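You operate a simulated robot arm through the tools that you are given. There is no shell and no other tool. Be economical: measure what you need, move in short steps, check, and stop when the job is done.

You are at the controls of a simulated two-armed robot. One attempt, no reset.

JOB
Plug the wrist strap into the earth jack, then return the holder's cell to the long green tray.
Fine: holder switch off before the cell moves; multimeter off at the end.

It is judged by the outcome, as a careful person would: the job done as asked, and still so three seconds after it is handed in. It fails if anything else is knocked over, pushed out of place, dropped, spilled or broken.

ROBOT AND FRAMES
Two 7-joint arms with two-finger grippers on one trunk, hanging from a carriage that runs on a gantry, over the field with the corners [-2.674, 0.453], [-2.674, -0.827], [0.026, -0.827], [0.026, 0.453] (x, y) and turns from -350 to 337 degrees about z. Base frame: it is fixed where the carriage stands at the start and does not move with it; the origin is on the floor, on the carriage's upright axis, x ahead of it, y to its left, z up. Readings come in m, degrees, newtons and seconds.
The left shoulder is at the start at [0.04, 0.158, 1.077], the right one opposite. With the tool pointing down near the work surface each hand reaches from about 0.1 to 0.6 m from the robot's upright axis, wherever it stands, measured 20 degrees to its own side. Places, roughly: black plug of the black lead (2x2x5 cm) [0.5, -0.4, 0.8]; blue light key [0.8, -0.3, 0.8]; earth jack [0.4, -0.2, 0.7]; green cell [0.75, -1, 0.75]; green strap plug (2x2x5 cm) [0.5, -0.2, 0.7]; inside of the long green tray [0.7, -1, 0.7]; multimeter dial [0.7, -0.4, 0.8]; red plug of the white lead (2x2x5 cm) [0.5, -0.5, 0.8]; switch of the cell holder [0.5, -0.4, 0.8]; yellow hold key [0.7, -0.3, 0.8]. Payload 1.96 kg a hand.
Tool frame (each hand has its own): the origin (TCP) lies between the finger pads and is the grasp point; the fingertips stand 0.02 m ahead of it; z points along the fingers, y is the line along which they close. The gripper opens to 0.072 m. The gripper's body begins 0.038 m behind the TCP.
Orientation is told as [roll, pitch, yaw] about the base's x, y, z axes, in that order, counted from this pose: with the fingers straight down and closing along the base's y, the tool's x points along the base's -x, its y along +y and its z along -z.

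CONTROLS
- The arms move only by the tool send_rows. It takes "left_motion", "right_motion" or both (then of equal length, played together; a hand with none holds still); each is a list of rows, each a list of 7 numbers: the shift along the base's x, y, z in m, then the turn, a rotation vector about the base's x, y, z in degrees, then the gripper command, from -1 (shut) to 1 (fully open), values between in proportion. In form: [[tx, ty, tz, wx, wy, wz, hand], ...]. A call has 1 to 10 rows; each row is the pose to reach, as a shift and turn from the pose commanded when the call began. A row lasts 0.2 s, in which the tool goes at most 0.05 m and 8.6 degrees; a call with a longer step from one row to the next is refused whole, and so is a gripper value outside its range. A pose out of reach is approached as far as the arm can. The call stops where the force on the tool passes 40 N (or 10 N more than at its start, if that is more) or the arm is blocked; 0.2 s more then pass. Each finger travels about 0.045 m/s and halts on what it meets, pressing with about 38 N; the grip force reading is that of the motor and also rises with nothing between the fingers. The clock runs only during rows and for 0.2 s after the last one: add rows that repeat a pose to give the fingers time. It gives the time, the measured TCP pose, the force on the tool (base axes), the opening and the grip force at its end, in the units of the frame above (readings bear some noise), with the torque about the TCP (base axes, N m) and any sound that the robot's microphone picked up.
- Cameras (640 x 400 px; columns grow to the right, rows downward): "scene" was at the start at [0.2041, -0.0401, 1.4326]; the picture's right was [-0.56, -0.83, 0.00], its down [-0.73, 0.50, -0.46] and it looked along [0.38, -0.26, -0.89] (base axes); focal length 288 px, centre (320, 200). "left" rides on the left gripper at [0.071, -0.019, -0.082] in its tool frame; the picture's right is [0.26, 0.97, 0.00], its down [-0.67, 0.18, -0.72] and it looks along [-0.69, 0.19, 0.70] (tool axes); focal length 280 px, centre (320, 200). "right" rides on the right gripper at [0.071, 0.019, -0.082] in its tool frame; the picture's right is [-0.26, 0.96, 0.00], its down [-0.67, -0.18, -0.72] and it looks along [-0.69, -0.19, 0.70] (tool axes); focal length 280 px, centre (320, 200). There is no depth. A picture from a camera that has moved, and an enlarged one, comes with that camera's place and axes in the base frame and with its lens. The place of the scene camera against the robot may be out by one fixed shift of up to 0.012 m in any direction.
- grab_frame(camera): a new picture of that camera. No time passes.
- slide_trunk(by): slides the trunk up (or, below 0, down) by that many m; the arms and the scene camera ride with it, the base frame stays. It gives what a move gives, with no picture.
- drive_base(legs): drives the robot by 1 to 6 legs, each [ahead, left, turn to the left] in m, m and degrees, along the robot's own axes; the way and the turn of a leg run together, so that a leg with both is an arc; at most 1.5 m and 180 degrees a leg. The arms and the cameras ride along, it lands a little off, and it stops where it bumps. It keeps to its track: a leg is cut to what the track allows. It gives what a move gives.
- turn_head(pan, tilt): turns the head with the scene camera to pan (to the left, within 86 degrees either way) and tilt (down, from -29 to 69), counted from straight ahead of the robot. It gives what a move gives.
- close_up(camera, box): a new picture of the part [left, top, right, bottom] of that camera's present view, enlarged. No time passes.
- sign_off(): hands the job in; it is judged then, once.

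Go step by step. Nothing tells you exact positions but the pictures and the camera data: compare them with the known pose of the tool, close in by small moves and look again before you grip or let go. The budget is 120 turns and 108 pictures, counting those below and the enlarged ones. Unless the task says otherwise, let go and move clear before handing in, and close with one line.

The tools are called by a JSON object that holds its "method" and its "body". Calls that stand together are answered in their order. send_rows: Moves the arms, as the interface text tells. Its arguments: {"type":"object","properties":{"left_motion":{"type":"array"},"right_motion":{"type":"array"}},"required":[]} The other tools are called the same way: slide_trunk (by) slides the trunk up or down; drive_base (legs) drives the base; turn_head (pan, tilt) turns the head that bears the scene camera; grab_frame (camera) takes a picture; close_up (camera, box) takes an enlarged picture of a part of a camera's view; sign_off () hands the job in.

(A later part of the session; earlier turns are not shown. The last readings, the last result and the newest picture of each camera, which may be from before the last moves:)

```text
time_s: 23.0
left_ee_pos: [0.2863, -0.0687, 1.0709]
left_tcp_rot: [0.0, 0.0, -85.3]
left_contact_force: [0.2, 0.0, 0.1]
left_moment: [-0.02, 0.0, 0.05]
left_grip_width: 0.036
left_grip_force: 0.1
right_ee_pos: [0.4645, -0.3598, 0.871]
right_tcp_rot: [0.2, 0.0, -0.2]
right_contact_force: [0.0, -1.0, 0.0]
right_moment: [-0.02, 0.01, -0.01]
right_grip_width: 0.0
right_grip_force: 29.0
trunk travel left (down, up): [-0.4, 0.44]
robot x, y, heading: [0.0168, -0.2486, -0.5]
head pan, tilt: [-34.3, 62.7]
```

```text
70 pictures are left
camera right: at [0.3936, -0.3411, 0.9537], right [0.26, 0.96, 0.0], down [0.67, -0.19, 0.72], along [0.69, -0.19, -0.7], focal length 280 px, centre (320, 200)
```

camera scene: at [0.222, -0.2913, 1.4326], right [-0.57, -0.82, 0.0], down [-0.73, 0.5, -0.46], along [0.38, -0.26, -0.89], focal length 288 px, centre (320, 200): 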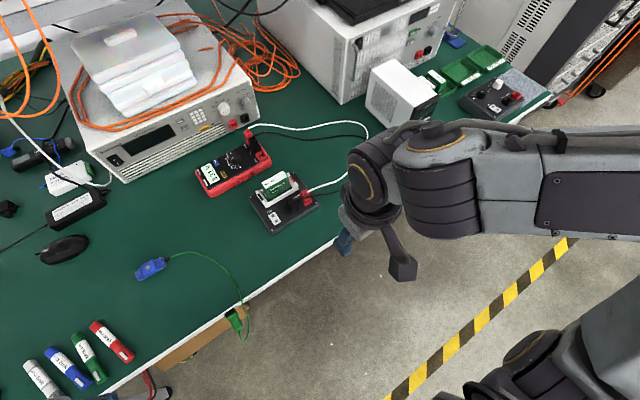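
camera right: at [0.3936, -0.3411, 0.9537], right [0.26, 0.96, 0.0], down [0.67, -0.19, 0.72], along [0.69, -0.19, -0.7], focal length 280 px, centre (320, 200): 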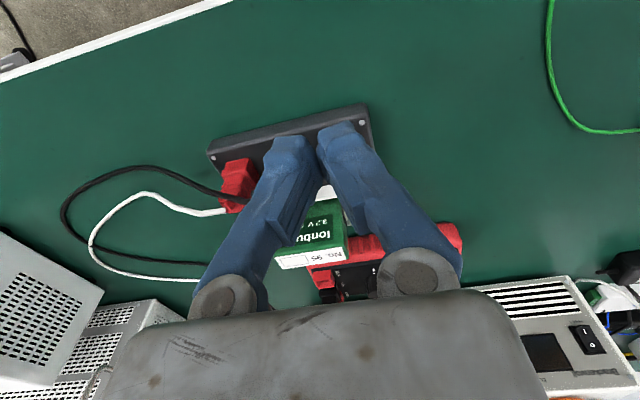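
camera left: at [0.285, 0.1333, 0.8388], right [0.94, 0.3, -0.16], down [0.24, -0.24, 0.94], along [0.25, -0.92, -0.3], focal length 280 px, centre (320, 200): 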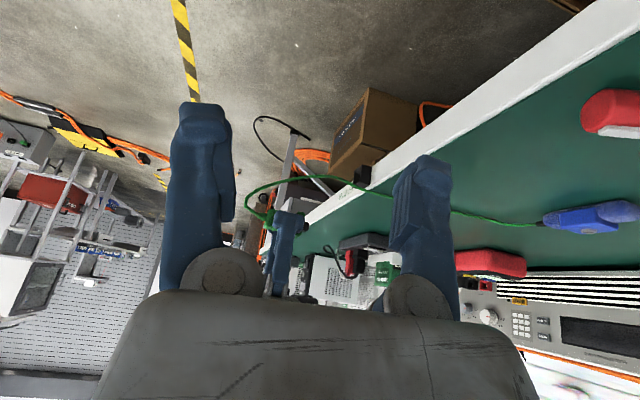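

{"method": "send_rows", "body": {"right_motion": [[0.01, 0, 0, 0, 0, 0, 1], [0.01, 0, 0, 0, 0, 0, 1], [0.01, 0, 0, 0, 0, 0, 1], [0.01, 0, 0, 0, 0, 0, 1]]}}

{"method": "close_up", "body": {"camera": "right", "box": [200, 80, 420, 290]}}

```text
time_s: 24.0
left_ee_pos: [0.2879, -0.0696, 1.0708]
left_tcp_rot: [0.0, 0.0, -85.2]
left_contact_force: [0.2, 0.6, -0.2]
left_moment: [0.01, -0.01, 0.01]
left_grip_width: 0.0359
left_grip_force: 0.1
right_ee_pos: [0.475, -0.3606, 0.8703]
right_tcp_rot: [0.3, -0.1, -0.1]
right_contact_force: [0.4, 0.0, 0.3]
right_moment: [-0.02, 0.01, -0.01]
right_grip_width: 0.0718
right_grip_force: 0.1
trunk travel left (down, up): [-0.4, 0.44]
robot x, y, heading: [0.0168, -0.2477, -0.4]
head pan, tilt: [-34.3, 62.7]
```

```text
1.90 times, centred on (310, 185) of right
camera zoom: at [0.4036, -0.341, 0.9542], right [0.26, 0.96, 0.0], down [0.67, -0.19, 0.72], along [0.69, -0.19, -0.7], focal length 534 px, centre (339, 229)
```

zoom: 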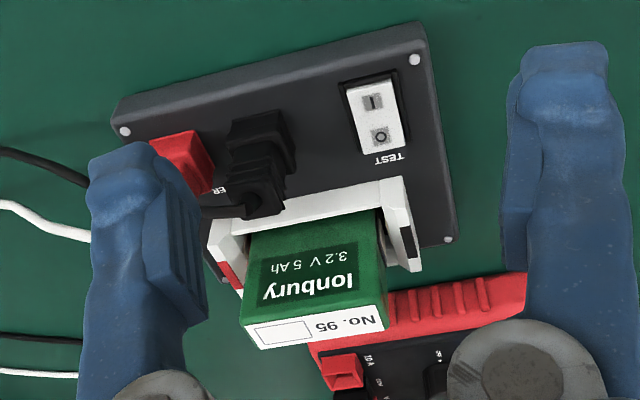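

{"method": "close_up", "body": {"camera": "right", "box": [300, 100, 350, 145]}}

{"method": "close_up", "body": {"camera": "scene", "box": [250, 195, 300, 235]}}

```text
8.89 times, centred on (325, 122) of right
camera zoom: at [0.4036, -0.341, 0.9542], right [0.26, 0.96, 0.0], down [0.67, -0.19, 0.72], along [0.69, -0.19, -0.7], focal length 2492 px, centre (276, 889)
```

zoom: 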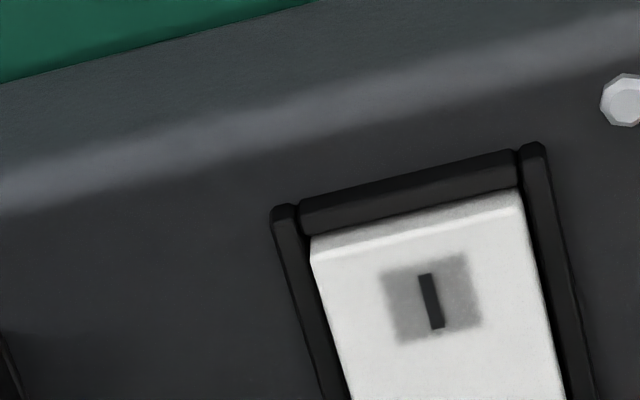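

```text
10.00 times, centred on (275, 215) of scene
camera zoom: at [0.2219, -0.2909, 1.4326], right [-0.57, -0.82, 0.0], down [-0.73, 0.5, -0.46], along [0.38, -0.26, -0.89], focal length 2882 px, centre (770, 50)
```

zoom: 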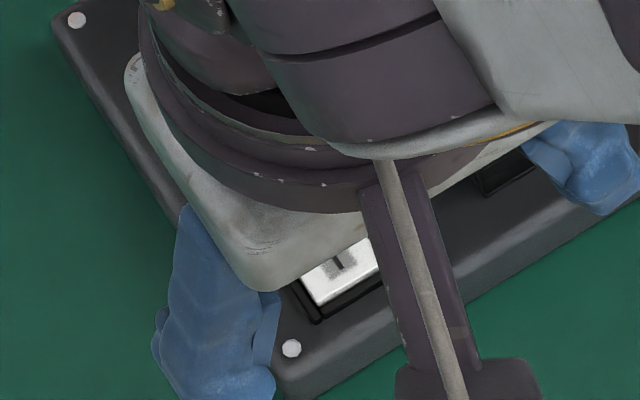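

{"method": "close_up", "body": {"camera": "right", "box": [310, 115, 355, 165]}}

```text
8.00 times, centred on (332, 140) of right
camera zoom: at [0.4036, -0.341, 0.9542], right [0.26, 0.96, 0.0], down [0.67, -0.19, 0.72], along [0.69, -0.19, -0.7], focal length 2243 px, centre (220, 680)
```

zoom: 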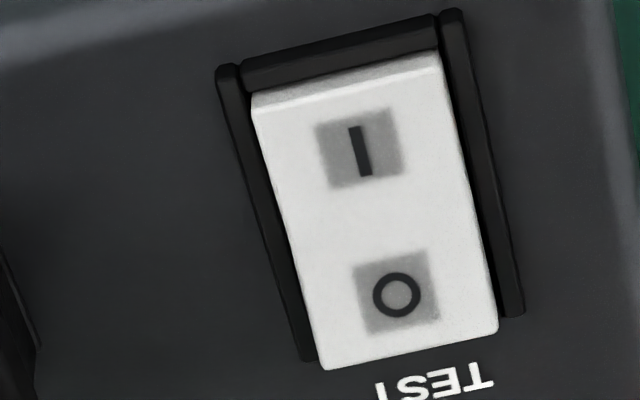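

The I side (nearest me) is down and O (cell side) is raised, so the switch is ON. I'll press the O half with a single opened finger, leaning the hand back away from the cell, and position above it first.

{"method": "send_rows", "body": {"right_motion": [[0.01, 0.025, 0, 0, -7, 0, 1], [0.03, 0.041, 0, 0, -14, 0, 1], [0.055, 0.041, -0.01, 0, -21, 0, 1], [0.072, 0.041, -0.03, 0, -25, 0, 1], [0.072, 0.041, -0.045, 0, -25, 0, 1], [0.072, 0.041, -0.045, 0, -25, 0, 1]]}}

{"method": "grab_frame", "body": {"camera": "right"}}

{"method": "grab_frame", "body": {"camera": "scene"}}

```text
time_s: 25.4
left_ee_pos: [0.2874, -0.0696, 1.0697]
left_tcp_rot: [-0.1, -0.1, -85.2]
left_contact_force: [0.3, -0.8, -0.1]
left_moment: [-0.01, 0.03, 0.01]
left_grip_width: 0.0359
left_grip_force: 0.1
right_ee_pos: [0.5453, -0.3193, 0.8277]
right_tcp_rot: [0.3, -25.1, -0.2]
right_contact_force: [0.3, 0.5, 0.2]
right_moment: [0.01, -0.02, 0.0]
right_grip_width: 0.0721
right_grip_force: 0.0
trunk travel left (down, up): [-0.4, 0.44]
robot x, y, heading: [0.0187, -0.2506, -0.4]
head pan, tilt: [-34.3, 62.7]
```

```text
65 pictures are left
camera right: at [0.4468, -0.3001, 0.8725], right [0.24, 0.96, 0.12], down [0.31, -0.19, 0.93], along [0.92, -0.19, -0.34], focal length 280 px, centre (320, 200)
```

right: 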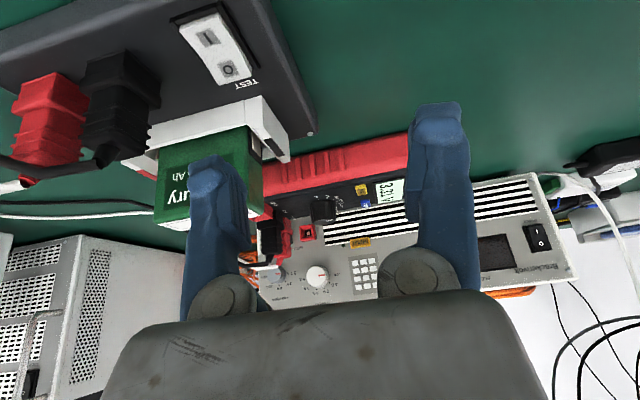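

```text
64 pictures are left
camera scene: at [0.222, -0.2909, 1.4326], right [-0.57, -0.82, 0.0], down [-0.73, 0.5, -0.46], along [0.38, -0.26, -0.89], focal length 288 px, centre (320, 200)
```

scene: 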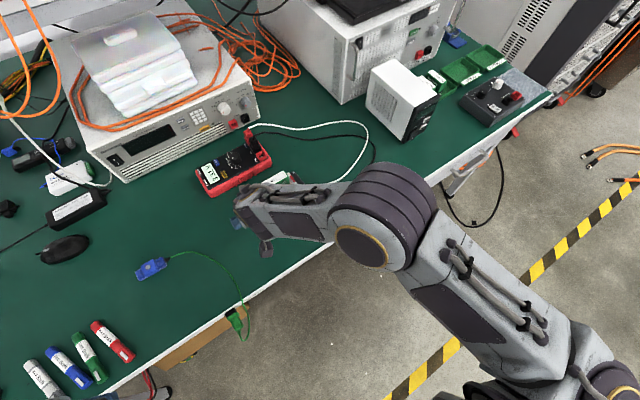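

Triangulated the O mark at [.549,-.361,.753]. I'll lower the finger onto it in small steps and listen for a click.

{"method": "send_rows", "body": {"right_motion": [[0.005, 0, -0.02, 0, 0, 0, 1], [0.005, -0.001, -0.04, 0, 0, 0, 1], [0.005, -0.001, -0.047, 0, 0, 0, 1], [0.005, -0.001, -0.05, 0, 0, 0, 1], [0.005, -0.001, -0.052, 0, 0, 0, 1], [0.005, -0.001, -0.054, 0, 0, 0, 1]]}}

{"method": "grab_frame", "body": {"camera": "right"}}

```text
time_s: 26.8
left_ee_pos: [0.2864, -0.0689, 1.0698]
left_tcp_rot: [0.1, 0.0, -85.2]
left_contact_force: [-0.2, 0.1, -1.1]
left_moment: [0.0, -0.03, 0.0]
left_grip_width: 0.0362
left_grip_force: 0.0
right_ee_pos: [0.5492, -0.3201, 0.7711]
right_tcp_rot: [0.3, -25.1, -0.2]
right_contact_force: [-0.3, 0.0, 0.1]
right_moment: [0.04, 0.0, 0.04]
right_grip_width: 0.072
right_grip_force: 0.1
trunk travel left (down, up): [-0.4, 0.44]
robot x, y, heading: [0.0182, -0.2495, -0.5]
head pan, tilt: [-34.3, 62.7]
```

```text
63 pictures are left
camera right: at [0.4512, -0.3009, 0.817], right [0.24, 0.96, 0.12], down [0.31, -0.19, 0.93], along [0.92, -0.19, -0.34], focal length 280 px, centre (320, 200)
```

right: 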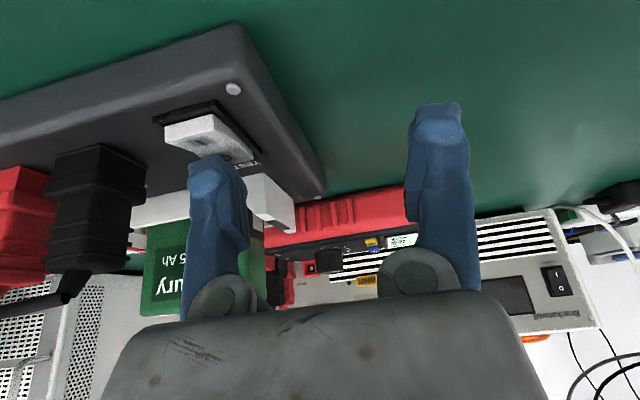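

{"method": "close_up", "body": {"camera": "right", "box": [150, 90, 300, 190]}}

```text
4.00 times, centred on (225, 140) of right
camera zoom: at [0.4512, -0.3009, 0.817], right [0.24, 0.96, 0.12], down [0.31, -0.19, 0.93], along [0.92, -0.19, -0.34], focal length 1122 px, centre (700, 440)
```

zoom: 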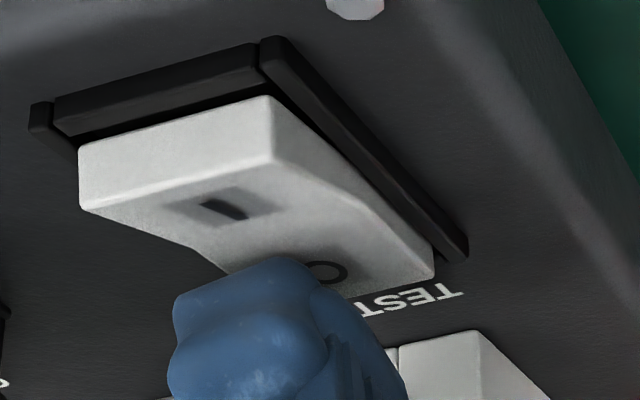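

The I side is now raised, so the switch is OFF. I'll lift clear, straighten the hand, and look at the holder and cell.

{"method": "send_rows", "body": {"right_motion": [[0, 0, 0.03, 0, 0, 0, 1], [-0.01, 0, 0.06, 0, 7, 0, 1], [-0.03, 0, 0.09, 0, 14, 0, 1], [-0.05, -0.03, 0.11, 0, 21, 0, 1], [-0.06, -0.06, 0.12, 0, 25, 0, 1], [-0.06, -0.08, 0.12, 0, 25, 0, 1], [-0.06, -0.08, 0.12, 0, 25, 0, 1]]}}

{"method": "close_up", "body": {"camera": "right", "box": [200, 60, 440, 290]}}

```text
time_s: 28.4
left_ee_pos: [0.2869, -0.069, 1.0702]
left_tcp_rot: [0.0, 0.0, -85.3]
left_contact_force: [0.3, 0.0, 0.3]
left_moment: [0.0, 0.0, -0.01]
left_grip_width: 0.0359
left_grip_force: 0.1
right_ee_pos: [0.492, -0.3986, 0.891]
right_tcp_rot: [0.2, -0.2, -0.1]
right_contact_force: [-1.5, -0.5, -0.3]
right_moment: [0.02, 0.02, -0.04]
right_grip_width: 0.0723
right_grip_force: 0.2
trunk travel left (down, up): [-0.4, 0.44]
robot x, y, heading: [0.0185, -0.2492, -0.2]
head pan, tilt: [-34.3, 62.7]
```

```text
1.74 times, centred on (320, 175) of right
camera zoom: at [0.4207, -0.3796, 0.9744], right [0.26, 0.96, 0.0], down [0.67, -0.19, 0.72], along [0.69, -0.19, -0.7], focal length 488 px, centre (320, 244)
```

zoom: 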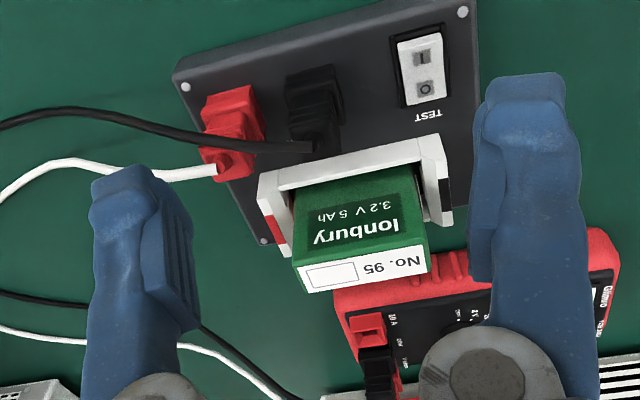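

The switch reads off (O side down). Before lifting the cell I want a look at the long tray, so I'll retract the hand and drive right.

{"method": "send_rows", "body": {"right_motion": [[-0.03, 0, 0.04, 0, 0, 0, 1], [-0.06, 0, 0.08, 0, 0, 0, 1], [-0.09, 0, 0.12, 0, 0, 0, 1], [-0.12, 0, 0.16, 0, 0, 0, 1], [-0.12, 0, 0.19, 0, 0, 0, 1]]}}

{"method": "drive_base", "body": {"legs": [[0.01, -0.55, 0]]}}

{"method": "grab_frame", "body": {"camera": "right"}}

{"method": "grab_frame", "body": {"camera": "scene"}}

```text
time_s: 29.6
left_ee_pos: [0.2878, -0.0686, 1.0696]
left_tcp_rot: [0.0, -0.1, -85.3]
left_contact_force: [0.3, -0.4, -0.3]
left_moment: [0.01, -0.02, 0.01]
left_grip_width: 0.0357
left_grip_force: 0.0
right_ee_pos: [0.3719, -0.3986, 1.0799]
right_tcp_rot: [0.3, -0.1, -0.1]
right_contact_force: [0.4, 0.8, -0.6]
right_moment: [0.0, 0.03, 0.02]
right_grip_width: 0.072
right_grip_force: 0.0
trunk travel left (down, up): [-0.4, 0.44]
robot x, y, heading: [0.0207, -0.2482, -0.3]
head pan, tilt: [-34.3, 62.7]
```

```text
time_s: 32.8
left_ee_pos: [0.2935, -0.6282, 1.0684]
left_tcp_rot: [0.0, 0.0, -84.8]
left_contact_force: [0.1, -0.8, -1.2]
left_moment: [-0.03, 0.0, 0.03]
left_grip_width: 0.0358
left_grip_force: 0.0
right_ee_pos: [0.3801, -0.9566, 1.0805]
right_tcp_rot: [0.2, -0.2, 0.4]
right_contact_force: [0.1, 0.4, 0.3]
right_moment: [0.02, -0.02, -0.03]
right_grip_width: 0.0721
right_grip_force: 0.0
trunk travel left (down, up): [-0.4, 0.44]
robot x, y, heading: [0.025, -0.8097, 0.1]
head pan, tilt: [-34.3, 62.7]
```

```text
60 pictures are left
camera right: at [0.3088, -0.9388, 1.1631], right [0.26, 0.97, 0.0], down [0.67, -0.18, 0.72], along [0.69, -0.18, -0.7], focal length 280 px, centre (320, 200)
```

right: 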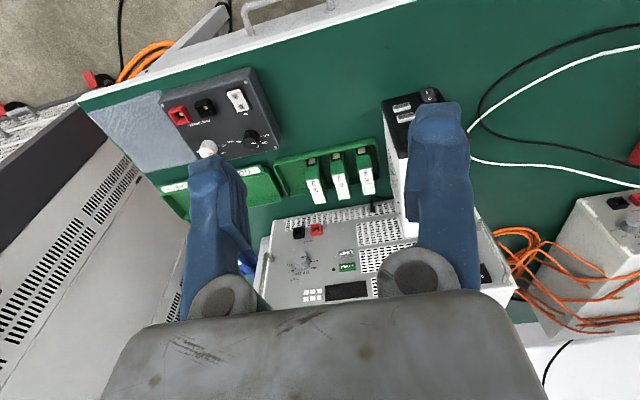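

```text
59 pictures are left
camera scene: at [0.2303, -0.8507, 1.4326], right [-0.56, -0.83, 0.0], down [-0.74, 0.5, -0.46], along [0.38, -0.26, -0.89], focal length 288 px, centre (320, 200)
```

scene: 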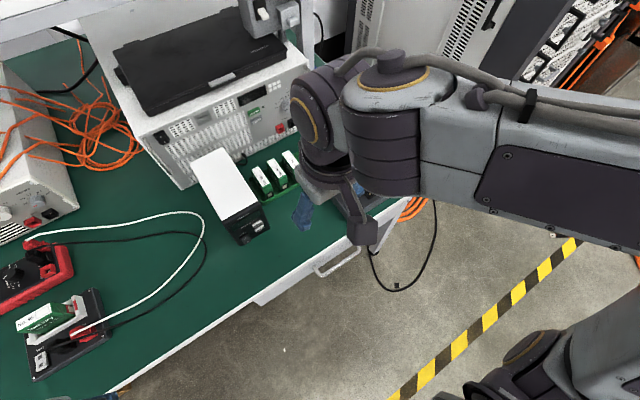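

{"method": "close_up", "body": {"camera": "right", "box": [240, 110, 420, 230]}}

{"method": "close_up", "body": {"camera": "scene", "box": [180, 120, 330, 240]}}

```text
3.33 times, centred on (330, 170) of right
camera zoom: at [0.3088, -0.9388, 1.1631], right [0.26, 0.97, 0.0], down [0.67, -0.18, 0.72], along [0.69, -0.18, -0.7], focal length 935 px, centre (287, 300)
```

zoom: 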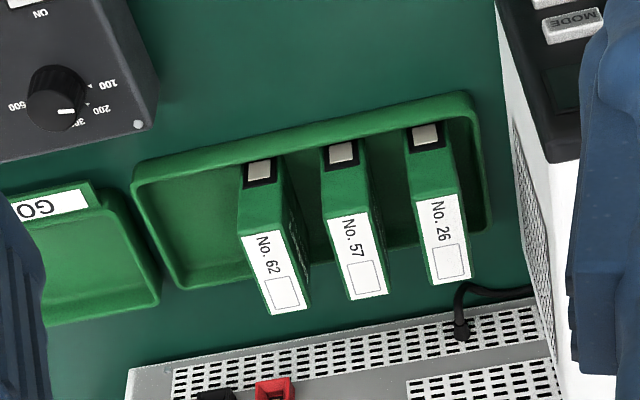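

```text
3.33 times, centred on (255, 180) of scene
camera zoom: at [0.2303, -0.8507, 1.4326], right [-0.56, -0.83, 0.0], down [-0.74, 0.5, -0.46], along [0.38, -0.26, -0.89], focal length 961 px, centre (537, 267)
```

zoom: 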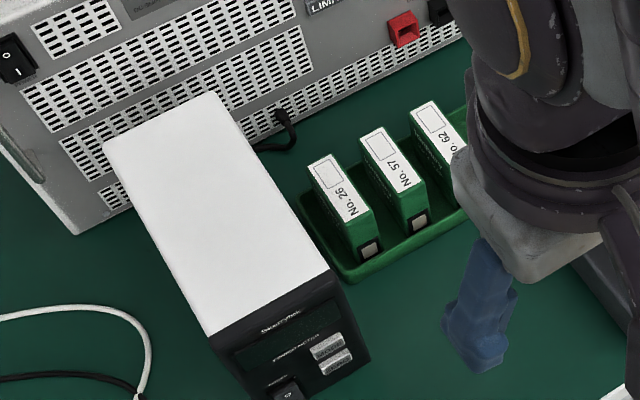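

The long tray holds No. 26, 57 and 62 on edge, at y≈-.942, -.989 and -1.038, with a free fourth slot at y≈-1.083, x≈.66. I'll check whether the arm can reach that slot before fetching the cell.

{"method": "send_rows", "body": {"right_motion": [[0.04, -0.02, 0, 0, 0, 0, 0], [0.08, -0.04, 0, 0, 0, 0, 0], [0.12, -0.06, 0, 0, 0, 0, 0], [0.16, -0.08, -0.02, 0, 0, 0, 0], [0.2, -0.1, -0.04, 0, 0, 0, 0], [0.24, -0.12, -0.06, 0, 0, 0, 0], [0.28, -0.126, -0.09, 0, 0, 0, 0], [0.28, -0.126, -0.13, 0, 0, 0, 0], [0.28, -0.126, -0.13, 0, 0, 0, 0]]}}

{"method": "grab_frame", "body": {"camera": "right"}}

```text
refused: row 7 steps farther than a row can; nothing moved
```

```text
56 pictures are left
camera right: at [0.3088, -0.9388, 1.1631], right [0.26, 0.97, 0.0], down [0.67, -0.18, 0.72], along [0.69, -0.18, -0.7], focal length 280 px, centre (320, 200)
```

right: 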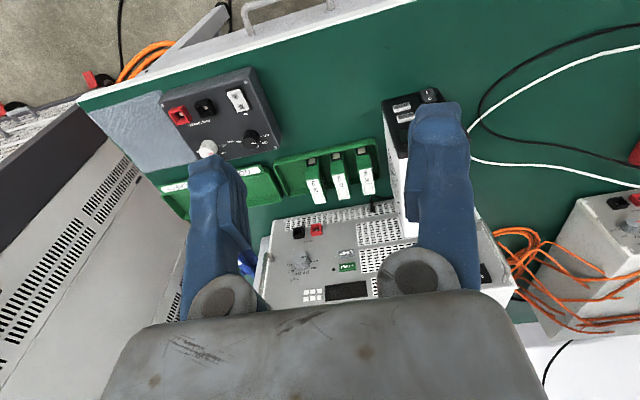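

{"method": "send_rows", "body": {"right_motion": [[0.04, -0.02, 0, 0, 0, 0, 0], [0.08, -0.04, 0, 0, 0, 0, 0], [0.12, -0.06, 0, 0, 0, 0, 0], [0.16, -0.08, -0.02, 0, 0, 0, 0], [0.2, -0.1, -0.03, 0, 0, 0, 0], [0.24, -0.12, -0.05, 0, 0, 0, 0], [0.27, -0.126, -0.08, 0, 0, 0, 0], [0.28, -0.126, -0.11, 0, 0, 0, 0], [0.28, -0.126, -0.13, 0, 0, 0, 0], [0.28, -0.126, -0.13, 0, 0, 0, 0]]}}

{"method": "grab_frame", "body": {"camera": "right"}}

```text
time_s: 35.0
left_ee_pos: [0.2918, -0.6272, 1.0699]
left_tcp_rot: [0.0, 0.1, -84.8]
left_contact_force: [0.2, 0.2, -0.4]
left_moment: [-0.03, 0.02, 0.03]
left_grip_width: 0.0361
left_grip_force: 0.1
right_ee_pos: [0.5933, -1.0874, 0.9763]
right_tcp_rot: [0.2, 0.1, 0.4]
right_contact_force: [-0.8, 0.7, 0.1]
right_moment: [-0.01, 0.03, 0.0]
right_grip_width: 0.036
right_grip_force: 0.0
right hand out of reach, approached as far as the arm can: row 6, 7, 8, 9, 10
trunk travel left (down, up): [-0.4, 0.44]
robot x, y, heading: [0.0251, -0.8107, 0.3]
head pan, tilt: [-34.3, 62.7]
```

```text
55 pictures are left
camera right: at [0.5223, -1.0685, 1.0593], right [0.26, 0.97, 0.0], down [0.68, -0.18, 0.71], along [0.69, -0.18, -0.7], focal length 280 px, centre (320, 200)
```

right: 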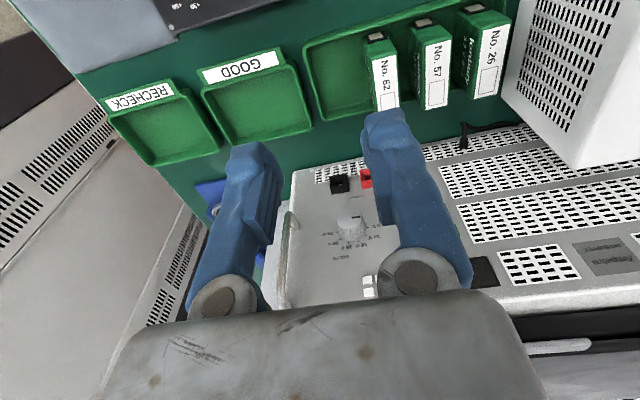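

The slot is about 7 cm out of reach with this heading. Turning the robot left and tilting the tool should bring it within reach. I'll retract, go back to the holder, and turn left 20°.

{"method": "send_rows", "body": {"right_motion": [[-0.04, 0.02, 0.02, 0, 0, 0, 0], [-0.08, 0.04, 0.04, 0, 0, 0, 0], [-0.12, 0.06, 0.06, 0, 0, 0, 0], [-0.16, 0.08, 0.08, 0, 0, 0, 0], [-0.2, 0.1, 0.1, 0, 0, 0, 0], [-0.22, 0.1, 0.1, 0, 0, 0, 0]]}}

{"method": "drive_base", "body": {"legs": [[0, 0.59, 0], [0, 0, 20]]}}

```text
time_s: 36.4
left_ee_pos: [0.2925, -0.6278, 1.0702]
left_tcp_rot: [0.0, 0.0, -84.9]
left_contact_force: [0.3, 1.2, 0.0]
left_moment: [-0.02, -0.01, 0.01]
left_grip_width: 0.0361
left_grip_force: 0.1
right_ee_pos: [0.3725, -0.9916, 1.0794]
right_tcp_rot: [0.2, -0.1, 0.4]
right_contact_force: [-0.3, 0.5, 0.0]
right_moment: [-0.02, 0.0, -0.01]
right_grip_width: 0.0358
right_grip_force: 0.0
trunk travel left (down, up): [-0.4, 0.44]
robot x, y, heading: [0.0267, -0.8084, 0.1]
head pan, tilt: [-34.3, 62.7]
```

```text
time_s: 40.8
left_ee_pos: [0.2129, 0.0343, 1.0704]
left_tcp_rot: [-0.1, 0.1, -64.9]
left_contact_force: [0.6, 0.4, 0.4]
left_moment: [0.03, -0.04, 0.0]
left_grip_width: 0.0361
left_grip_force: 0.1
right_ee_pos: [0.4112, -0.2796, 1.0809]
right_tcp_rot: [0.2, -0.2, 20.4]
right_contact_force: [0.5, 0.7, -0.5]
right_moment: [0.02, -0.01, -0.02]
right_grip_width: 0.0361
right_grip_force: 0.0
trunk travel left (down, up): [-0.4, 0.44]
robot x, y, heading: [0.0282, -0.2287, 20.3]
head pan, tilt: [-34.3, 62.7]
```

Now I'll rotate the right hand toward yaw -90 above the holder, staying high.

{"method": "send_rows", "body": {"right_motion": [[0.01, 0, 0, 0, 0, -8.5, 0.2], [0.02, 0, 0, 0, 0, -17, 0.2], [0.03, 0, -0.01, 0, 0, -25.5, 0.2], [0.05, -0.01, -0.02, 0, 0, -34, 0.2], [0.07, -0.01, -0.03, 0, 0, -42.5, 0.2], [0.09, -0.02, -0.04, 0, 0, -51, 0.2], [0.1, -0.03, -0.05, 0, 0, -59.5, 0.2], [0.12, -0.04, -0.06, 0, 0, -68, 0.2], [0.13, -0.04, -0.06, 0, 0, -76.5, 0.2], [0.14, -0.04, -0.06, 0, 0, -85, 0.2]]}}

{"method": "send_rows", "body": {"right_motion": [[0, 0, 0, 0, 0, -8.5, 0.2], [0, 0, 0, 0, 0, -17, 0.2], [0, 0, 0, 0, 0, -25.4, 0.2]]}}

{"method": "grab_frame", "body": {"camera": "right"}}

```text
time_s: 43.0
left_ee_pos: [0.2132, 0.0349, 1.0703]
left_tcp_rot: [-0.1, 0.0, -64.8]
left_contact_force: [0.2, -0.5, -0.2]
left_moment: [-0.02, 0.01, -0.03]
left_grip_width: 0.0359
left_grip_force: 0.1
right_ee_pos: [0.5525, -0.3187, 1.0201]
right_tcp_rot: [0.2, -0.2, -64.8]
right_contact_force: [-0.1, -0.2, 0.0]
right_moment: [0.01, -0.06, 0.02]
right_grip_width: 0.0431
right_grip_force: 0.1
trunk travel left (down, up): [-0.4, 0.44]
robot x, y, heading: [0.0259, -0.2244, 20.5]
head pan, tilt: [-34.3, 62.7]
```

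```text
time_s: 43.8
left_ee_pos: [0.2144, 0.0352, 1.0702]
left_tcp_rot: [0.0, 0.0, -64.8]
left_contact_force: [0.1, -0.1, 0.5]
left_moment: [0.02, 0.03, 0.01]
left_grip_width: 0.036
left_grip_force: 0.1
right_ee_pos: [0.5516, -0.3182, 1.02]
right_tcp_rot: [0.1, -0.1, -90.2]
right_contact_force: [0.2, -0.2, 0.8]
right_moment: [0.0, 0.02, 0.03]
right_grip_width: 0.0431
right_grip_force: 0.0
trunk travel left (down, up): [-0.4, 0.44]
robot x, y, heading: [0.0273, -0.2255, 20.2]
head pan, tilt: [-34.3, 62.7]
```

```text
54 pictures are left
camera right: at [0.5704, -0.248, 1.1032], right [0.96, -0.26, 0.0], down [-0.19, -0.67, 0.72], along [-0.19, -0.69, -0.7], focal length 280 px, centre (320, 200)
```

right: 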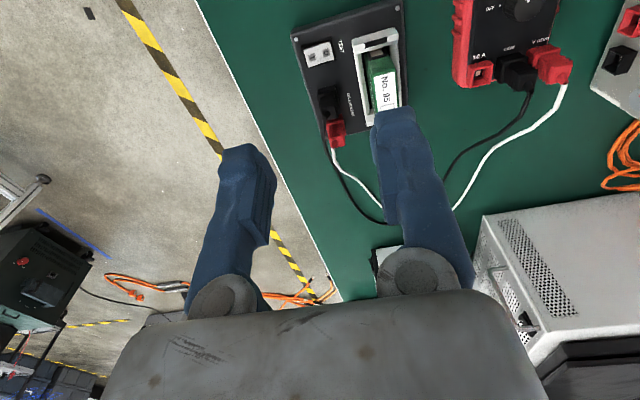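

Reached yaw -90. Next I'll tilt 20° and hover over the cell.

{"method": "send_rows", "body": {"right_motion": [[0.02, -0.02, -0.03, -7, 0, 0, 0.2], [0.04, -0.04, -0.06, -14, 0, 0, 0.2], [0.056, -0.06, -0.09, -20, 0, 0, 0.2], [0.056, -0.075, -0.12, -20, 0, 0, 0.2], [0.056, -0.075, -0.15, -20, 0, 0, 0.2], [0.056, -0.075, -0.15, -20, 0, 0, 0.2]]}}

{"method": "grab_frame", "body": {"camera": "right"}}

```text
time_s: 45.2
left_ee_pos: [0.2137, 0.0355, 1.0699]
left_tcp_rot: [0.0, 0.1, -64.8]
left_contact_force: [1.0, 0.0, -0.1]
left_moment: [-0.01, 0.0, 0.0]
left_grip_width: 0.0361
left_grip_force: 0.0
right_ee_pos: [0.606, -0.3949, 0.8678]
right_tcp_rot: [0.4, -20.1, -90.1]
right_contact_force: [-1.1, 0.2, 0.6]
right_moment: [0.0, -0.02, -0.01]
right_grip_width: 0.0434
right_grip_force: 0.1
trunk travel left (down, up): [-0.4, 0.44]
robot x, y, heading: [0.0271, -0.2273, 20.2]
head pan, tilt: [-34.3, 62.7]
```

```text
53 pictures are left
camera right: at [0.6245, -0.3002, 0.9227], right [0.96, -0.25, 0.09], down [-0.19, -0.39, 0.9], along [-0.19, -0.89, -0.42], focal length 280 px, centre (320, 200)
```

right: 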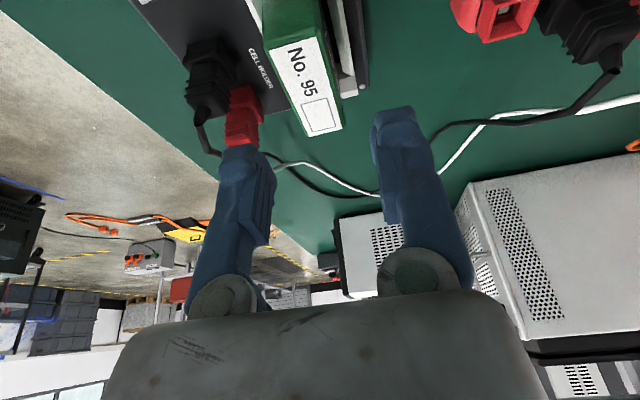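

{"method": "close_up", "body": {"camera": "right", "box": [230, 0, 390, 140]}}

```text
2.86 times, centred on (310, 70) of right
camera zoom: at [0.6245, -0.3002, 0.9227], right [0.96, -0.25, 0.09], down [-0.19, -0.39, 0.9], along [-0.19, -0.89, -0.42], focal length 801 px, centre (349, 571)
```

zoom: 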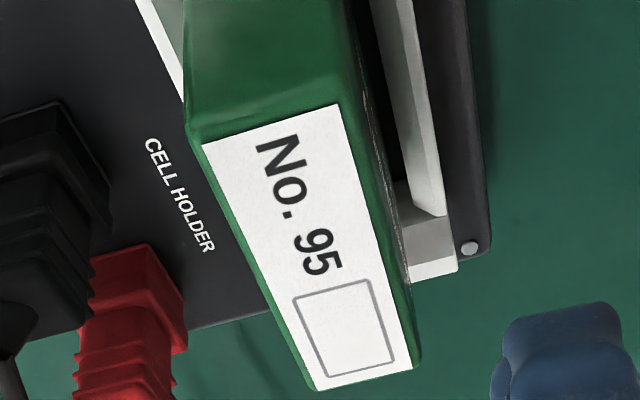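

Cell top spans x .59–.615, y -.38–-.444, z≈.809. I'll descend with fingers straddling its faces, then check before closing.

{"method": "send_rows", "body": {"right_motion": [[-0.003, -0.004, -0.02, 0, 0, 0, 0.4], [-0.003, -0.007, -0.04, 0, 0, 0, 0.4], [-0.003, -0.007, -0.055, 0, 0, 0, 0.4], [-0.003, -0.007, -0.063, 0, 0, 0, 0.4], [-0.003, -0.007, -0.063, 0, 0, 0, 0.4]]}}

{"method": "grab_frame", "body": {"camera": "right"}}

```text
time_s: 46.4
left_ee_pos: [0.2119, 0.0356, 1.0699]
left_tcp_rot: [0.1, 0.1, -64.8]
left_contact_force: [-0.3, 1.3, -0.1]
left_moment: [0.02, -0.03, -0.03]
left_grip_width: 0.0359
left_grip_force: 0.0
right_ee_pos: [0.6055, -0.4021, 0.8078]
right_tcp_rot: [0.3, -20.1, -90.1]
right_contact_force: [1.2, 1.1, 0.4]
right_moment: [-0.01, -0.02, -0.02]
right_grip_width: 0.0505
right_grip_force: 0.0
trunk travel left (down, up): [-0.4, 0.44]
robot x, y, heading: [0.0264, -0.2283, 20.5]
head pan, tilt: [-34.3, 62.7]
```

```text
51 pictures are left
camera right: at [0.6243, -0.3078, 0.8611], right [0.96, -0.25, 0.09], down [-0.19, -0.39, 0.9], along [-0.19, -0.89, -0.42], focal length 280 px, centre (320, 200)
```

right: 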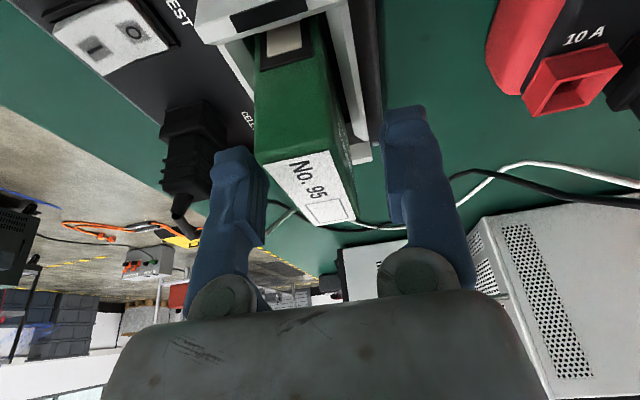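

The cell sits slightly toward -x between the fingers, so I'll shift 5 mm, drop 4 mm and close.

{"method": "send_rows", "body": {"right_motion": [[-0.005, 0, -0.004, 0, 0, 0, 0.4], [-0.005, 0, -0.004, 0, 0, 0, 0], [-0.005, 0, -0.004, 0, 0, 0, -0.5], [-0.005, 0, -0.004, 0, 0, 0, -1], [-0.005, 0, -0.004, 0, 0, 0, -1], [-0.005, 0, -0.004, 0, 0, 0, -1]]}}

{"method": "grab_frame", "body": {"camera": "right"}}

```text
time_s: 47.8
left_ee_pos: [0.2126, 0.0349, 1.0705]
left_tcp_rot: [0.0, 0.0, -64.8]
left_contact_force: [0.0, -0.4, 0.7]
left_moment: [-0.01, 0.0, -0.01]
left_grip_width: 0.0362
left_grip_force: 0.1
right_ee_pos: [0.6007, -0.4006, 0.8041]
right_tcp_rot: [0.4, -20.2, -90.2]
right_contact_force: [0.3, -0.2, -0.4]
right_moment: [0.06, -0.05, -0.01]
right_grip_width: 0.025
right_grip_force: 38.0
trunk travel left (down, up): [-0.4, 0.44]
robot x, y, heading: [0.0251, -0.2293, 20.3]
head pan, tilt: [-34.3, 62.7]
```

```text
50 pictures are left
camera right: at [0.6192, -0.3073, 0.8571], right [0.96, -0.25, 0.09], down [-0.19, -0.39, 0.9], along [-0.19, -0.89, -0.42], focal length 280 px, centre (320, 200)
```

right: 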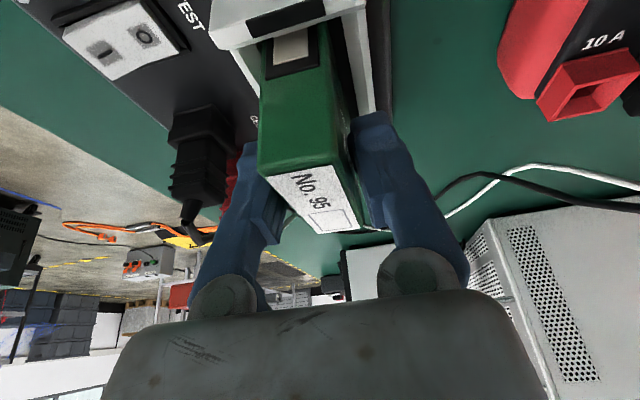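

Gripped at 25 mm with no side force. I'll lift slowly and check that the holder stays put.

{"method": "send_rows", "body": {"right_motion": [[0, 0, 0.005, 0, 0, 0, -1], [0, 0, 0.012, 0, 0, 0, -1], [0, 0, 0.02, 0, 0, 0, -1], [0, 0, 0.03, 0, 0, 0, -1], [0, 0, 0.045, 0, 0, 0, -1], [0, 0, 0.065, 0, 0, 0, -1], [0, 0, 0.09, 0, 0, 0, -1], [0, 0, 0.12, 0, 0, 0, -1]]}}

{"method": "grab_frame", "body": {"camera": "right"}}

{"method": "grab_frame", "body": {"camera": "scene"}}

```text
time_s: 49.6
left_ee_pos: [0.2122, 0.0352, 1.0716]
left_tcp_rot: [0.0, 0.0, -64.8]
left_contact_force: [0.8, -0.8, 0.0]
left_moment: [-0.01, -0.02, 0.0]
left_grip_width: 0.0358
left_grip_force: 0.0
right_ee_pos: [0.6018, -0.4012, 0.9226]
right_tcp_rot: [0.1, -20.0, -90.0]
right_contact_force: [-0.8, -0.8, -2.7]
right_moment: [-0.01, 0.01, 0.01]
right_grip_width: 0.0251
right_grip_force: 38.0
trunk travel left (down, up): [-0.4, 0.44]
robot x, y, heading: [0.0237, -0.2289, 20.2]
head pan, tilt: [-34.3, 62.7]
```

```text
49 pictures are left
camera right: at [0.6199, -0.3077, 0.9766], right [0.96, -0.25, 0.09], down [-0.19, -0.39, 0.9], along [-0.19, -0.89, -0.42], focal length 280 px, centre (320, 200)
```

right: 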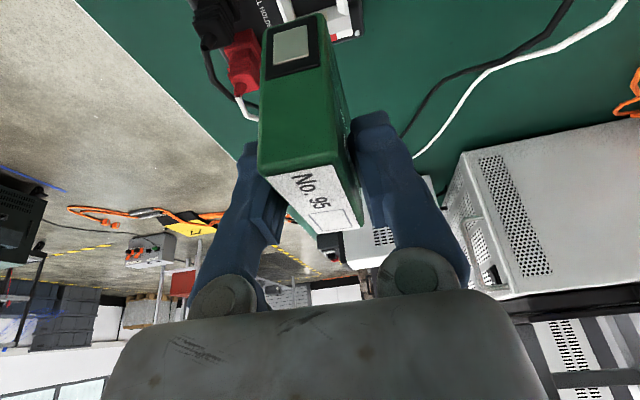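

```text
48 pictures are left
camera scene: at [0.2276, -0.1931, 1.4325], right [-0.24, -0.97, 0.0], down [-0.86, 0.22, -0.46], along [0.45, -0.11, -0.89], focal length 288 px, centre (320, 200)
```

scene: 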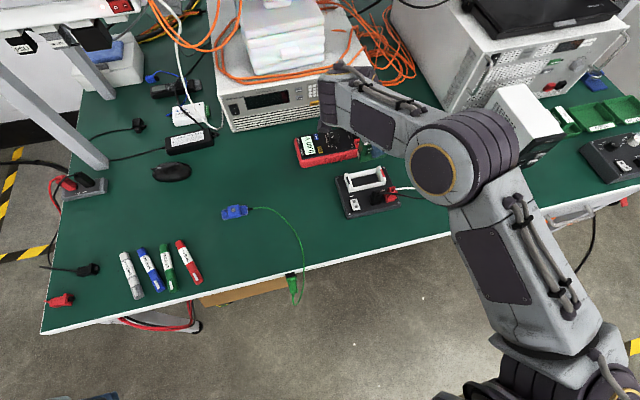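

The cell is out and the holder undisturbed. I'll retract high, turn left 25° more and drive right to the tray.

{"method": "send_rows", "body": {"right_motion": [[0, 0, 0.04, 0, 0, 0, -1], [-0.02, 0, 0.08, 0, 0, 0, -1], [-0.05, 0, 0.11, 0, 0, 0, -1], [-0.09, 0, 0.12, 0, 0, 0, -1], [-0.13, 0, 0.13, 0, 0, 0, -1], [-0.17, 0, 0.13, 0, 0, 0, -1], [-0.2, 0, 0.13, 0, 0, 0, -1]]}}

{"method": "drive_base", "body": {"legs": [[0, 0, 25], [-0.42, -0.42, 0]]}}

```text
time_s: 51.2
left_ee_pos: [0.2126, 0.0359, 1.0705]
left_tcp_rot: [0.0, 0.0, -64.7]
left_contact_force: [0.2, 0.8, -0.2]
left_moment: [-0.02, 0.03, -0.01]
left_grip_width: 0.0363
left_grip_force: 0.1
right_ee_pos: [0.3976, -0.3992, 1.0509]
right_tcp_rot: [0.3, -20.1, -90.1]
right_contact_force: [-0.3, -0.2, -2.7]
right_moment: [0.01, -0.01, 0.01]
right_grip_width: 0.0253
right_grip_force: 37.4
trunk travel left (down, up): [-0.4, 0.44]
robot x, y, heading: [0.0219, -0.2296, 20.1]
head pan, tilt: [-34.3, 62.7]
```

```text
time_s: 55.8
left_ee_pos: [0.0836, -0.4932, 1.0702]
left_tcp_rot: [0.0, 0.0, -39.5]
left_contact_force: [-0.3, 0.3, -0.5]
left_moment: [0.01, 0.01, -0.01]
left_grip_width: 0.0359
left_grip_force: 0.0
right_ee_pos: [0.4377, -0.8064, 1.051]
right_tcp_rot: [0.1, -20.1, -64.6]
right_contact_force: [0.7, -0.3, -2.8]
right_moment: [0.03, 0.0, -0.01]
right_grip_width: 0.0249
right_grip_force: 37.8
trunk travel left (down, up): [-0.4, 0.44]
robot x, y, heading: [0.0242, -0.8124, 45.3]
head pan, tilt: [-34.3, 62.7]
```

I'll rotate the hand to yaw 0 while moving over the free slot, staying high.

{"method": "send_rows", "body": {"right_motion": [[0.01, -0.03, 0, 0, 0, 8, -1], [0.02, -0.06, 0, 0, 0, 16, -1], [0.04, -0.09, 0, 0, 0, 24, -1], [0.06, -0.12, 0, 0, 0, 32, -1], [0.08, -0.15, 0, 0, 0, 40, -1], [0.11, -0.18, 0, 0, 0, 48, -1], [0.13, -0.21, 0, 0, 0, 56, -1], [0.16, -0.24, -0.01, 0, 0, 64.6, -1], [0.18, -0.265, -0.03, 0, 0, 64.6, -1], [0.18, -0.265, -0.03, 0, 0, 64.6, -1]]}}

{"method": "grab_frame", "body": {"camera": "right"}}

{"method": "grab_frame", "body": {"camera": "scene"}}

```text
time_s: 58.0
left_ee_pos: [0.0833, -0.493, 1.0709]
left_tcp_rot: [0.0, 0.0, -39.5]
left_contact_force: [0.5, -0.6, 0.4]
left_moment: [-0.02, 0.0, -0.02]
left_grip_width: 0.0361
left_grip_force: 0.0
right_ee_pos: [0.6917, -1.0744, 1.0409]
right_tcp_rot: [0.1, -20.0, -0.1]
right_contact_force: [-0.7, 0.4, -2.1]
right_moment: [0.02, -0.01, -0.03]
right_grip_width: 0.0251
right_grip_force: 38.0
right hand out of reach, approached as far as the arm can: row 1, 2, 3, 4, 5, 6, 7, 8, 9, 10
trunk travel left (down, up): [-0.4, 0.44]
robot x, y, heading: [0.025, -0.8116, 45.2]
head pan, tilt: [-34.3, 62.7]
```

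```text
47 pictures are left
camera right: at [0.5974, -1.0549, 1.0947], right [0.25, 0.96, 0.09], down [0.39, -0.19, 0.9], along [0.89, -0.19, -0.42], focal length 280 px, centre (320, 200)
```

right: 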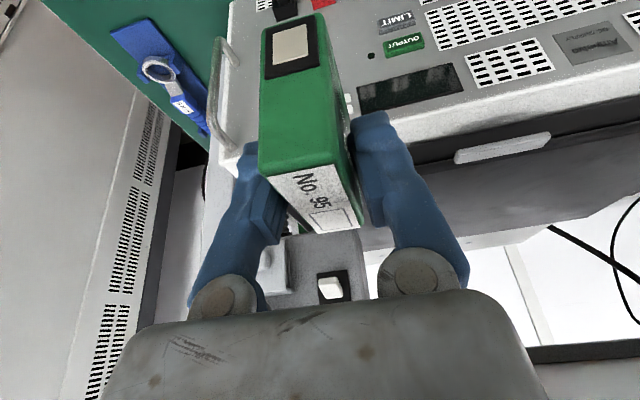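

```text
46 pictures are left
camera scene: at [0.1919, -0.6897, 1.4325], right [0.2, -0.98, 0.0], down [-0.87, -0.17, -0.46], along [0.45, 0.09, -0.89], focal length 288 px, centre (320, 200)
```

scene: 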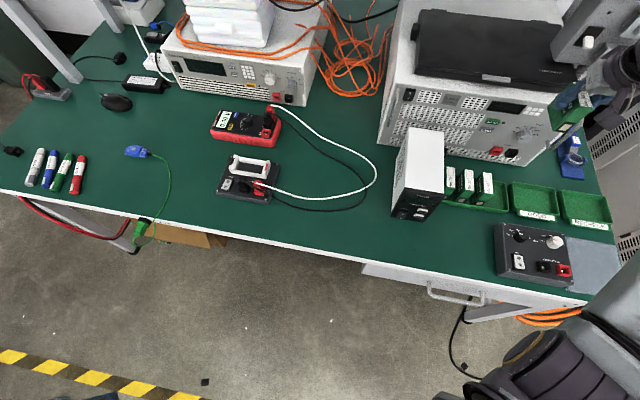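

The hand reached further forward than commanded, with a reach warning. I'll try a small pull-back to see how it responds.

{"method": "send_rows", "body": {"right_motion": [[-0.02, 0, 0, 0, 0, 0, -1], [-0.04, 0, 0, 0, 0, 0, -1], [-0.04, 0, 0, 0, 0, 0, -1]]}}

```text
time_s: 58.8
left_ee_pos: [0.0838, -0.4932, 1.0714]
left_tcp_rot: [-0.1, 0.1, -39.5]
left_contact_force: [0.2, -0.1, 0.0]
left_moment: [0.0, -0.01, -0.02]
left_grip_width: 0.036
left_grip_force: 0.0
right_ee_pos: [0.6906, -1.076, 1.0484]
right_tcp_rot: [0.3, -20.0, -0.1]
right_contact_force: [0.3, 0.4, -3.4]
right_moment: [0.01, 0.03, -0.01]
right_grip_width: 0.0252
right_grip_force: 37.7
right hand out of reach, approached as far as the arm can: row 1, 2, 3
trunk travel left (down, up): [-0.4, 0.44]
robot x, y, heading: [0.0312, -0.8116, 45.6]
head pan, tilt: [-34.3, 62.7]
```

{"method": "send_rows", "body": {"right_motion": [[-0.04, 0, 0, 0, 0, 0, -1], [-0.08, 0, 0, 0, 0, 0, -1], [-0.12, 0, -0.01, 0, 0, 0, -1], [-0.12, 0.03, -0.01, 0, 0, 0, -1], [-0.12, 0.06, -0.01, 0, 0, 0, -1], [-0.12, 0.06, -0.01, 0, 0, 0, -1]]}}

{"method": "turn_head", "body": {"pan": -75, "tilt": 45}}

{"method": "grab_frame", "body": {"camera": "scene"}}

```text
time_s: 60.2
left_ee_pos: [0.0854, -0.4927, 1.0702]
left_tcp_rot: [-0.1, 0.1, -39.6]
left_contact_force: [0.9, 0.6, 0.0]
left_moment: [-0.05, 0.01, -0.02]
left_grip_width: 0.0361
left_grip_force: 0.0
right_ee_pos: [0.6776, -0.9864, 1.0514]
right_tcp_rot: [0.1, -20.0, -0.1]
right_contact_force: [0.1, 0.3, -2.4]
right_moment: [0.0, 0.01, -0.01]
right_grip_width: 0.0251
right_grip_force: 38.0
right hand out of reach, approached as far as the arm can: row 1, 2, 3, 4, 5, 6
trunk travel left (down, up): [-0.4, 0.44]
robot x, y, heading: [0.0265, -0.8121, 45.4]
head pan, tilt: [-34.3, 62.7]
```

```text
time_s: 61.3
left_ee_pos: [0.0844, -0.4934, 1.0701]
left_tcp_rot: [-0.1, 0.0, -39.5]
left_contact_force: [0.4, -0.2, -0.4]
left_moment: [-0.01, 0.01, -0.04]
left_grip_width: 0.0357
left_grip_force: 0.0
right_ee_pos: [0.6768, -0.9873, 1.0519]
right_tcp_rot: [0.2, -20.0, -0.1]
right_contact_force: [0.6, -0.7, -2.2]
right_moment: [0.02, 0.01, -0.05]
right_grip_width: 0.0251
right_grip_force: 38.4
trunk travel left (down, up): [-0.4, 0.44]
robot x, y, heading: [0.0243, -0.8102, 45.6]
head pan, tilt: [-75.0, 45.0]
```

```text
45 pictures are left
camera scene: at [0.2005, -0.742, 1.4551], right [-0.49, -0.87, 0.0], down [-0.62, 0.35, -0.71], along [0.62, -0.35, -0.71], focal length 288 px, centre (320, 200)
```

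scene: 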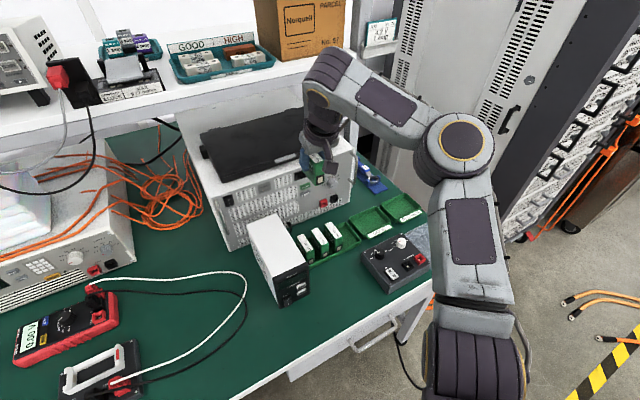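

The arm folded into an awkward elbow-out shape because of the large heading. A heading near 20° should suit better, so I'll back off from the table, move left, and turn right 25° in the clear.

{"method": "drive_base", "body": {"legs": [[-0.105, 0.107, 0], [0.214, 0.21, 0], [0, 0, -25]]}}

{"method": "grab_frame", "body": {"camera": "scene"}}

```text
time_s: 65.5
left_ee_pos: [0.06, -0.2519, 1.0705]
left_tcp_rot: [0.1, 0.0, -63.9]
left_contact_force: [0.5, 0.1, 0.1]
left_moment: [0.03, -0.03, 0.03]
left_grip_width: 0.036
left_grip_force: 0.1
right_ee_pos: [0.3955, -0.9454, 1.0525]
right_tcp_rot: [0.1, -19.9, -24.6]
right_contact_force: [-0.2, -0.4, -2.4]
right_moment: [-0.01, 0.0, 0.02]
right_grip_width: 0.0249
right_grip_force: 37.9
trunk travel left (down, up): [-0.4, 0.44]
robot x, y, heading: [-0.1238, -0.521, 21.0]
head pan, tilt: [-75.0, 45.0]
```

```text
44 pictures are left
camera scene: at [0.0642, -0.5303, 1.4551], right [-0.81, -0.59, 0.0], down [-0.42, 0.57, -0.71], along [0.42, -0.57, -0.71], focal length 288 px, centre (320, 200)
```

scene: 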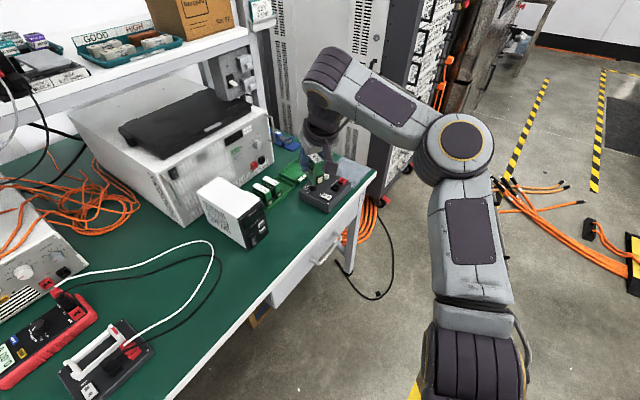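

In the clear at heading 21°. I'll bring the hand to the pose needed over the slot, relative to the base, and check reach here.

{"method": "send_rows", "body": {"right_motion": [[0.02, 0.03, 0, 0, 0, 5, -1], [0.04, 0.06, 0, 0, 0, 10, -1], [0.06, 0.09, 0, 0, 0, 15, -1], [0.08, 0.12, 0, 0, 0, 20, -1], [0.1, 0.145, 0, 0, 0, 24.6, -1], [0.11, 0.155, 0, 0, 0, 24.6, -1], [0.11, 0.155, 0, 0, 0, 24.6, -1]]}}

```text
time_s: 67.2
left_ee_pos: [0.0607, -0.2503, 1.0699]
left_tcp_rot: [0.0, 0.1, -63.9]
left_contact_force: [0.4, -0.5, 0.4]
left_moment: [0.03, -0.01, -0.01]
left_grip_width: 0.0361
left_grip_force: 0.0
right_ee_pos: [0.5056, -0.7893, 1.052]
right_tcp_rot: [0.2, -20.0, 0.1]
right_contact_force: [0.3, -0.1, -1.7]
right_moment: [0.01, -0.02, -0.01]
right_grip_width: 0.0249
right_grip_force: 37.7
trunk travel left (down, up): [-0.4, 0.44]
robot x, y, heading: [-0.1239, -0.5183, 21.1]
head pan, tilt: [-75.0, 45.0]
```

Reached cleanly. Now I'll drive back to the tray with the arm in this pose.

{"method": "drive_base", "body": {"legs": [[-0.104, -0.271, 0], [0.138, -0.053, 0]]}}

{"method": "grab_frame", "body": {"camera": "right"}}

{"method": "grab_frame", "body": {"camera": "scene"}}

```text
time_s: 70.1
left_ee_pos: [0.2084, -0.5417, 1.0707]
left_tcp_rot: [0.0, 0.0, -63.9]
left_contact_force: [0.0, -0.3, 0.1]
left_moment: [0.0, 0.01, 0.02]
left_grip_width: 0.0361
left_grip_force: 0.1
right_ee_pos: [0.656, -1.0803, 1.0518]
right_tcp_rot: [0.2, -20.0, 0.0]
right_contact_force: [-0.4, -0.2, -2.6]
right_moment: [-0.01, 0.03, -0.01]
right_grip_width: 0.0251
right_grip_force: 37.7
trunk travel left (down, up): [-0.4, 0.44]
robot x, y, heading: [0.0261, -0.8082, 20.9]
head pan, tilt: [-75.0, 45.0]
```

```text
43 pictures are left
camera right: at [0.5603, -1.0618, 1.1061], right [0.24, 0.97, 0.09], down [0.39, -0.19, 0.9], along [0.89, -0.18, -0.42], focal length 280 px, centre (320, 200)
```

right: 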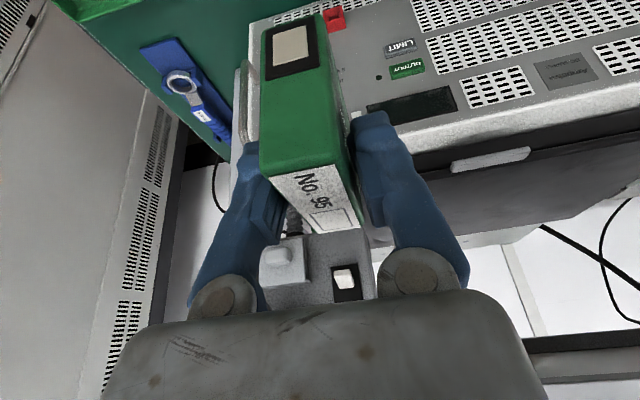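

```text
42 pictures are left
camera scene: at [0.2131, -0.8205, 1.4552], right [-0.81, -0.59, 0.0], down [-0.42, 0.57, -0.71], along [0.42, -0.57, -0.71], focal length 288 px, centre (320, 200)
```

scene: 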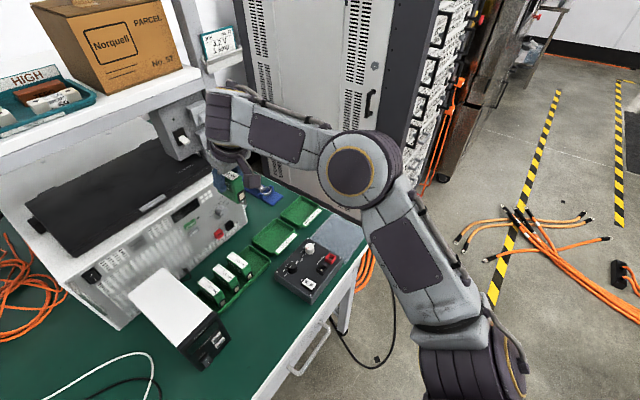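

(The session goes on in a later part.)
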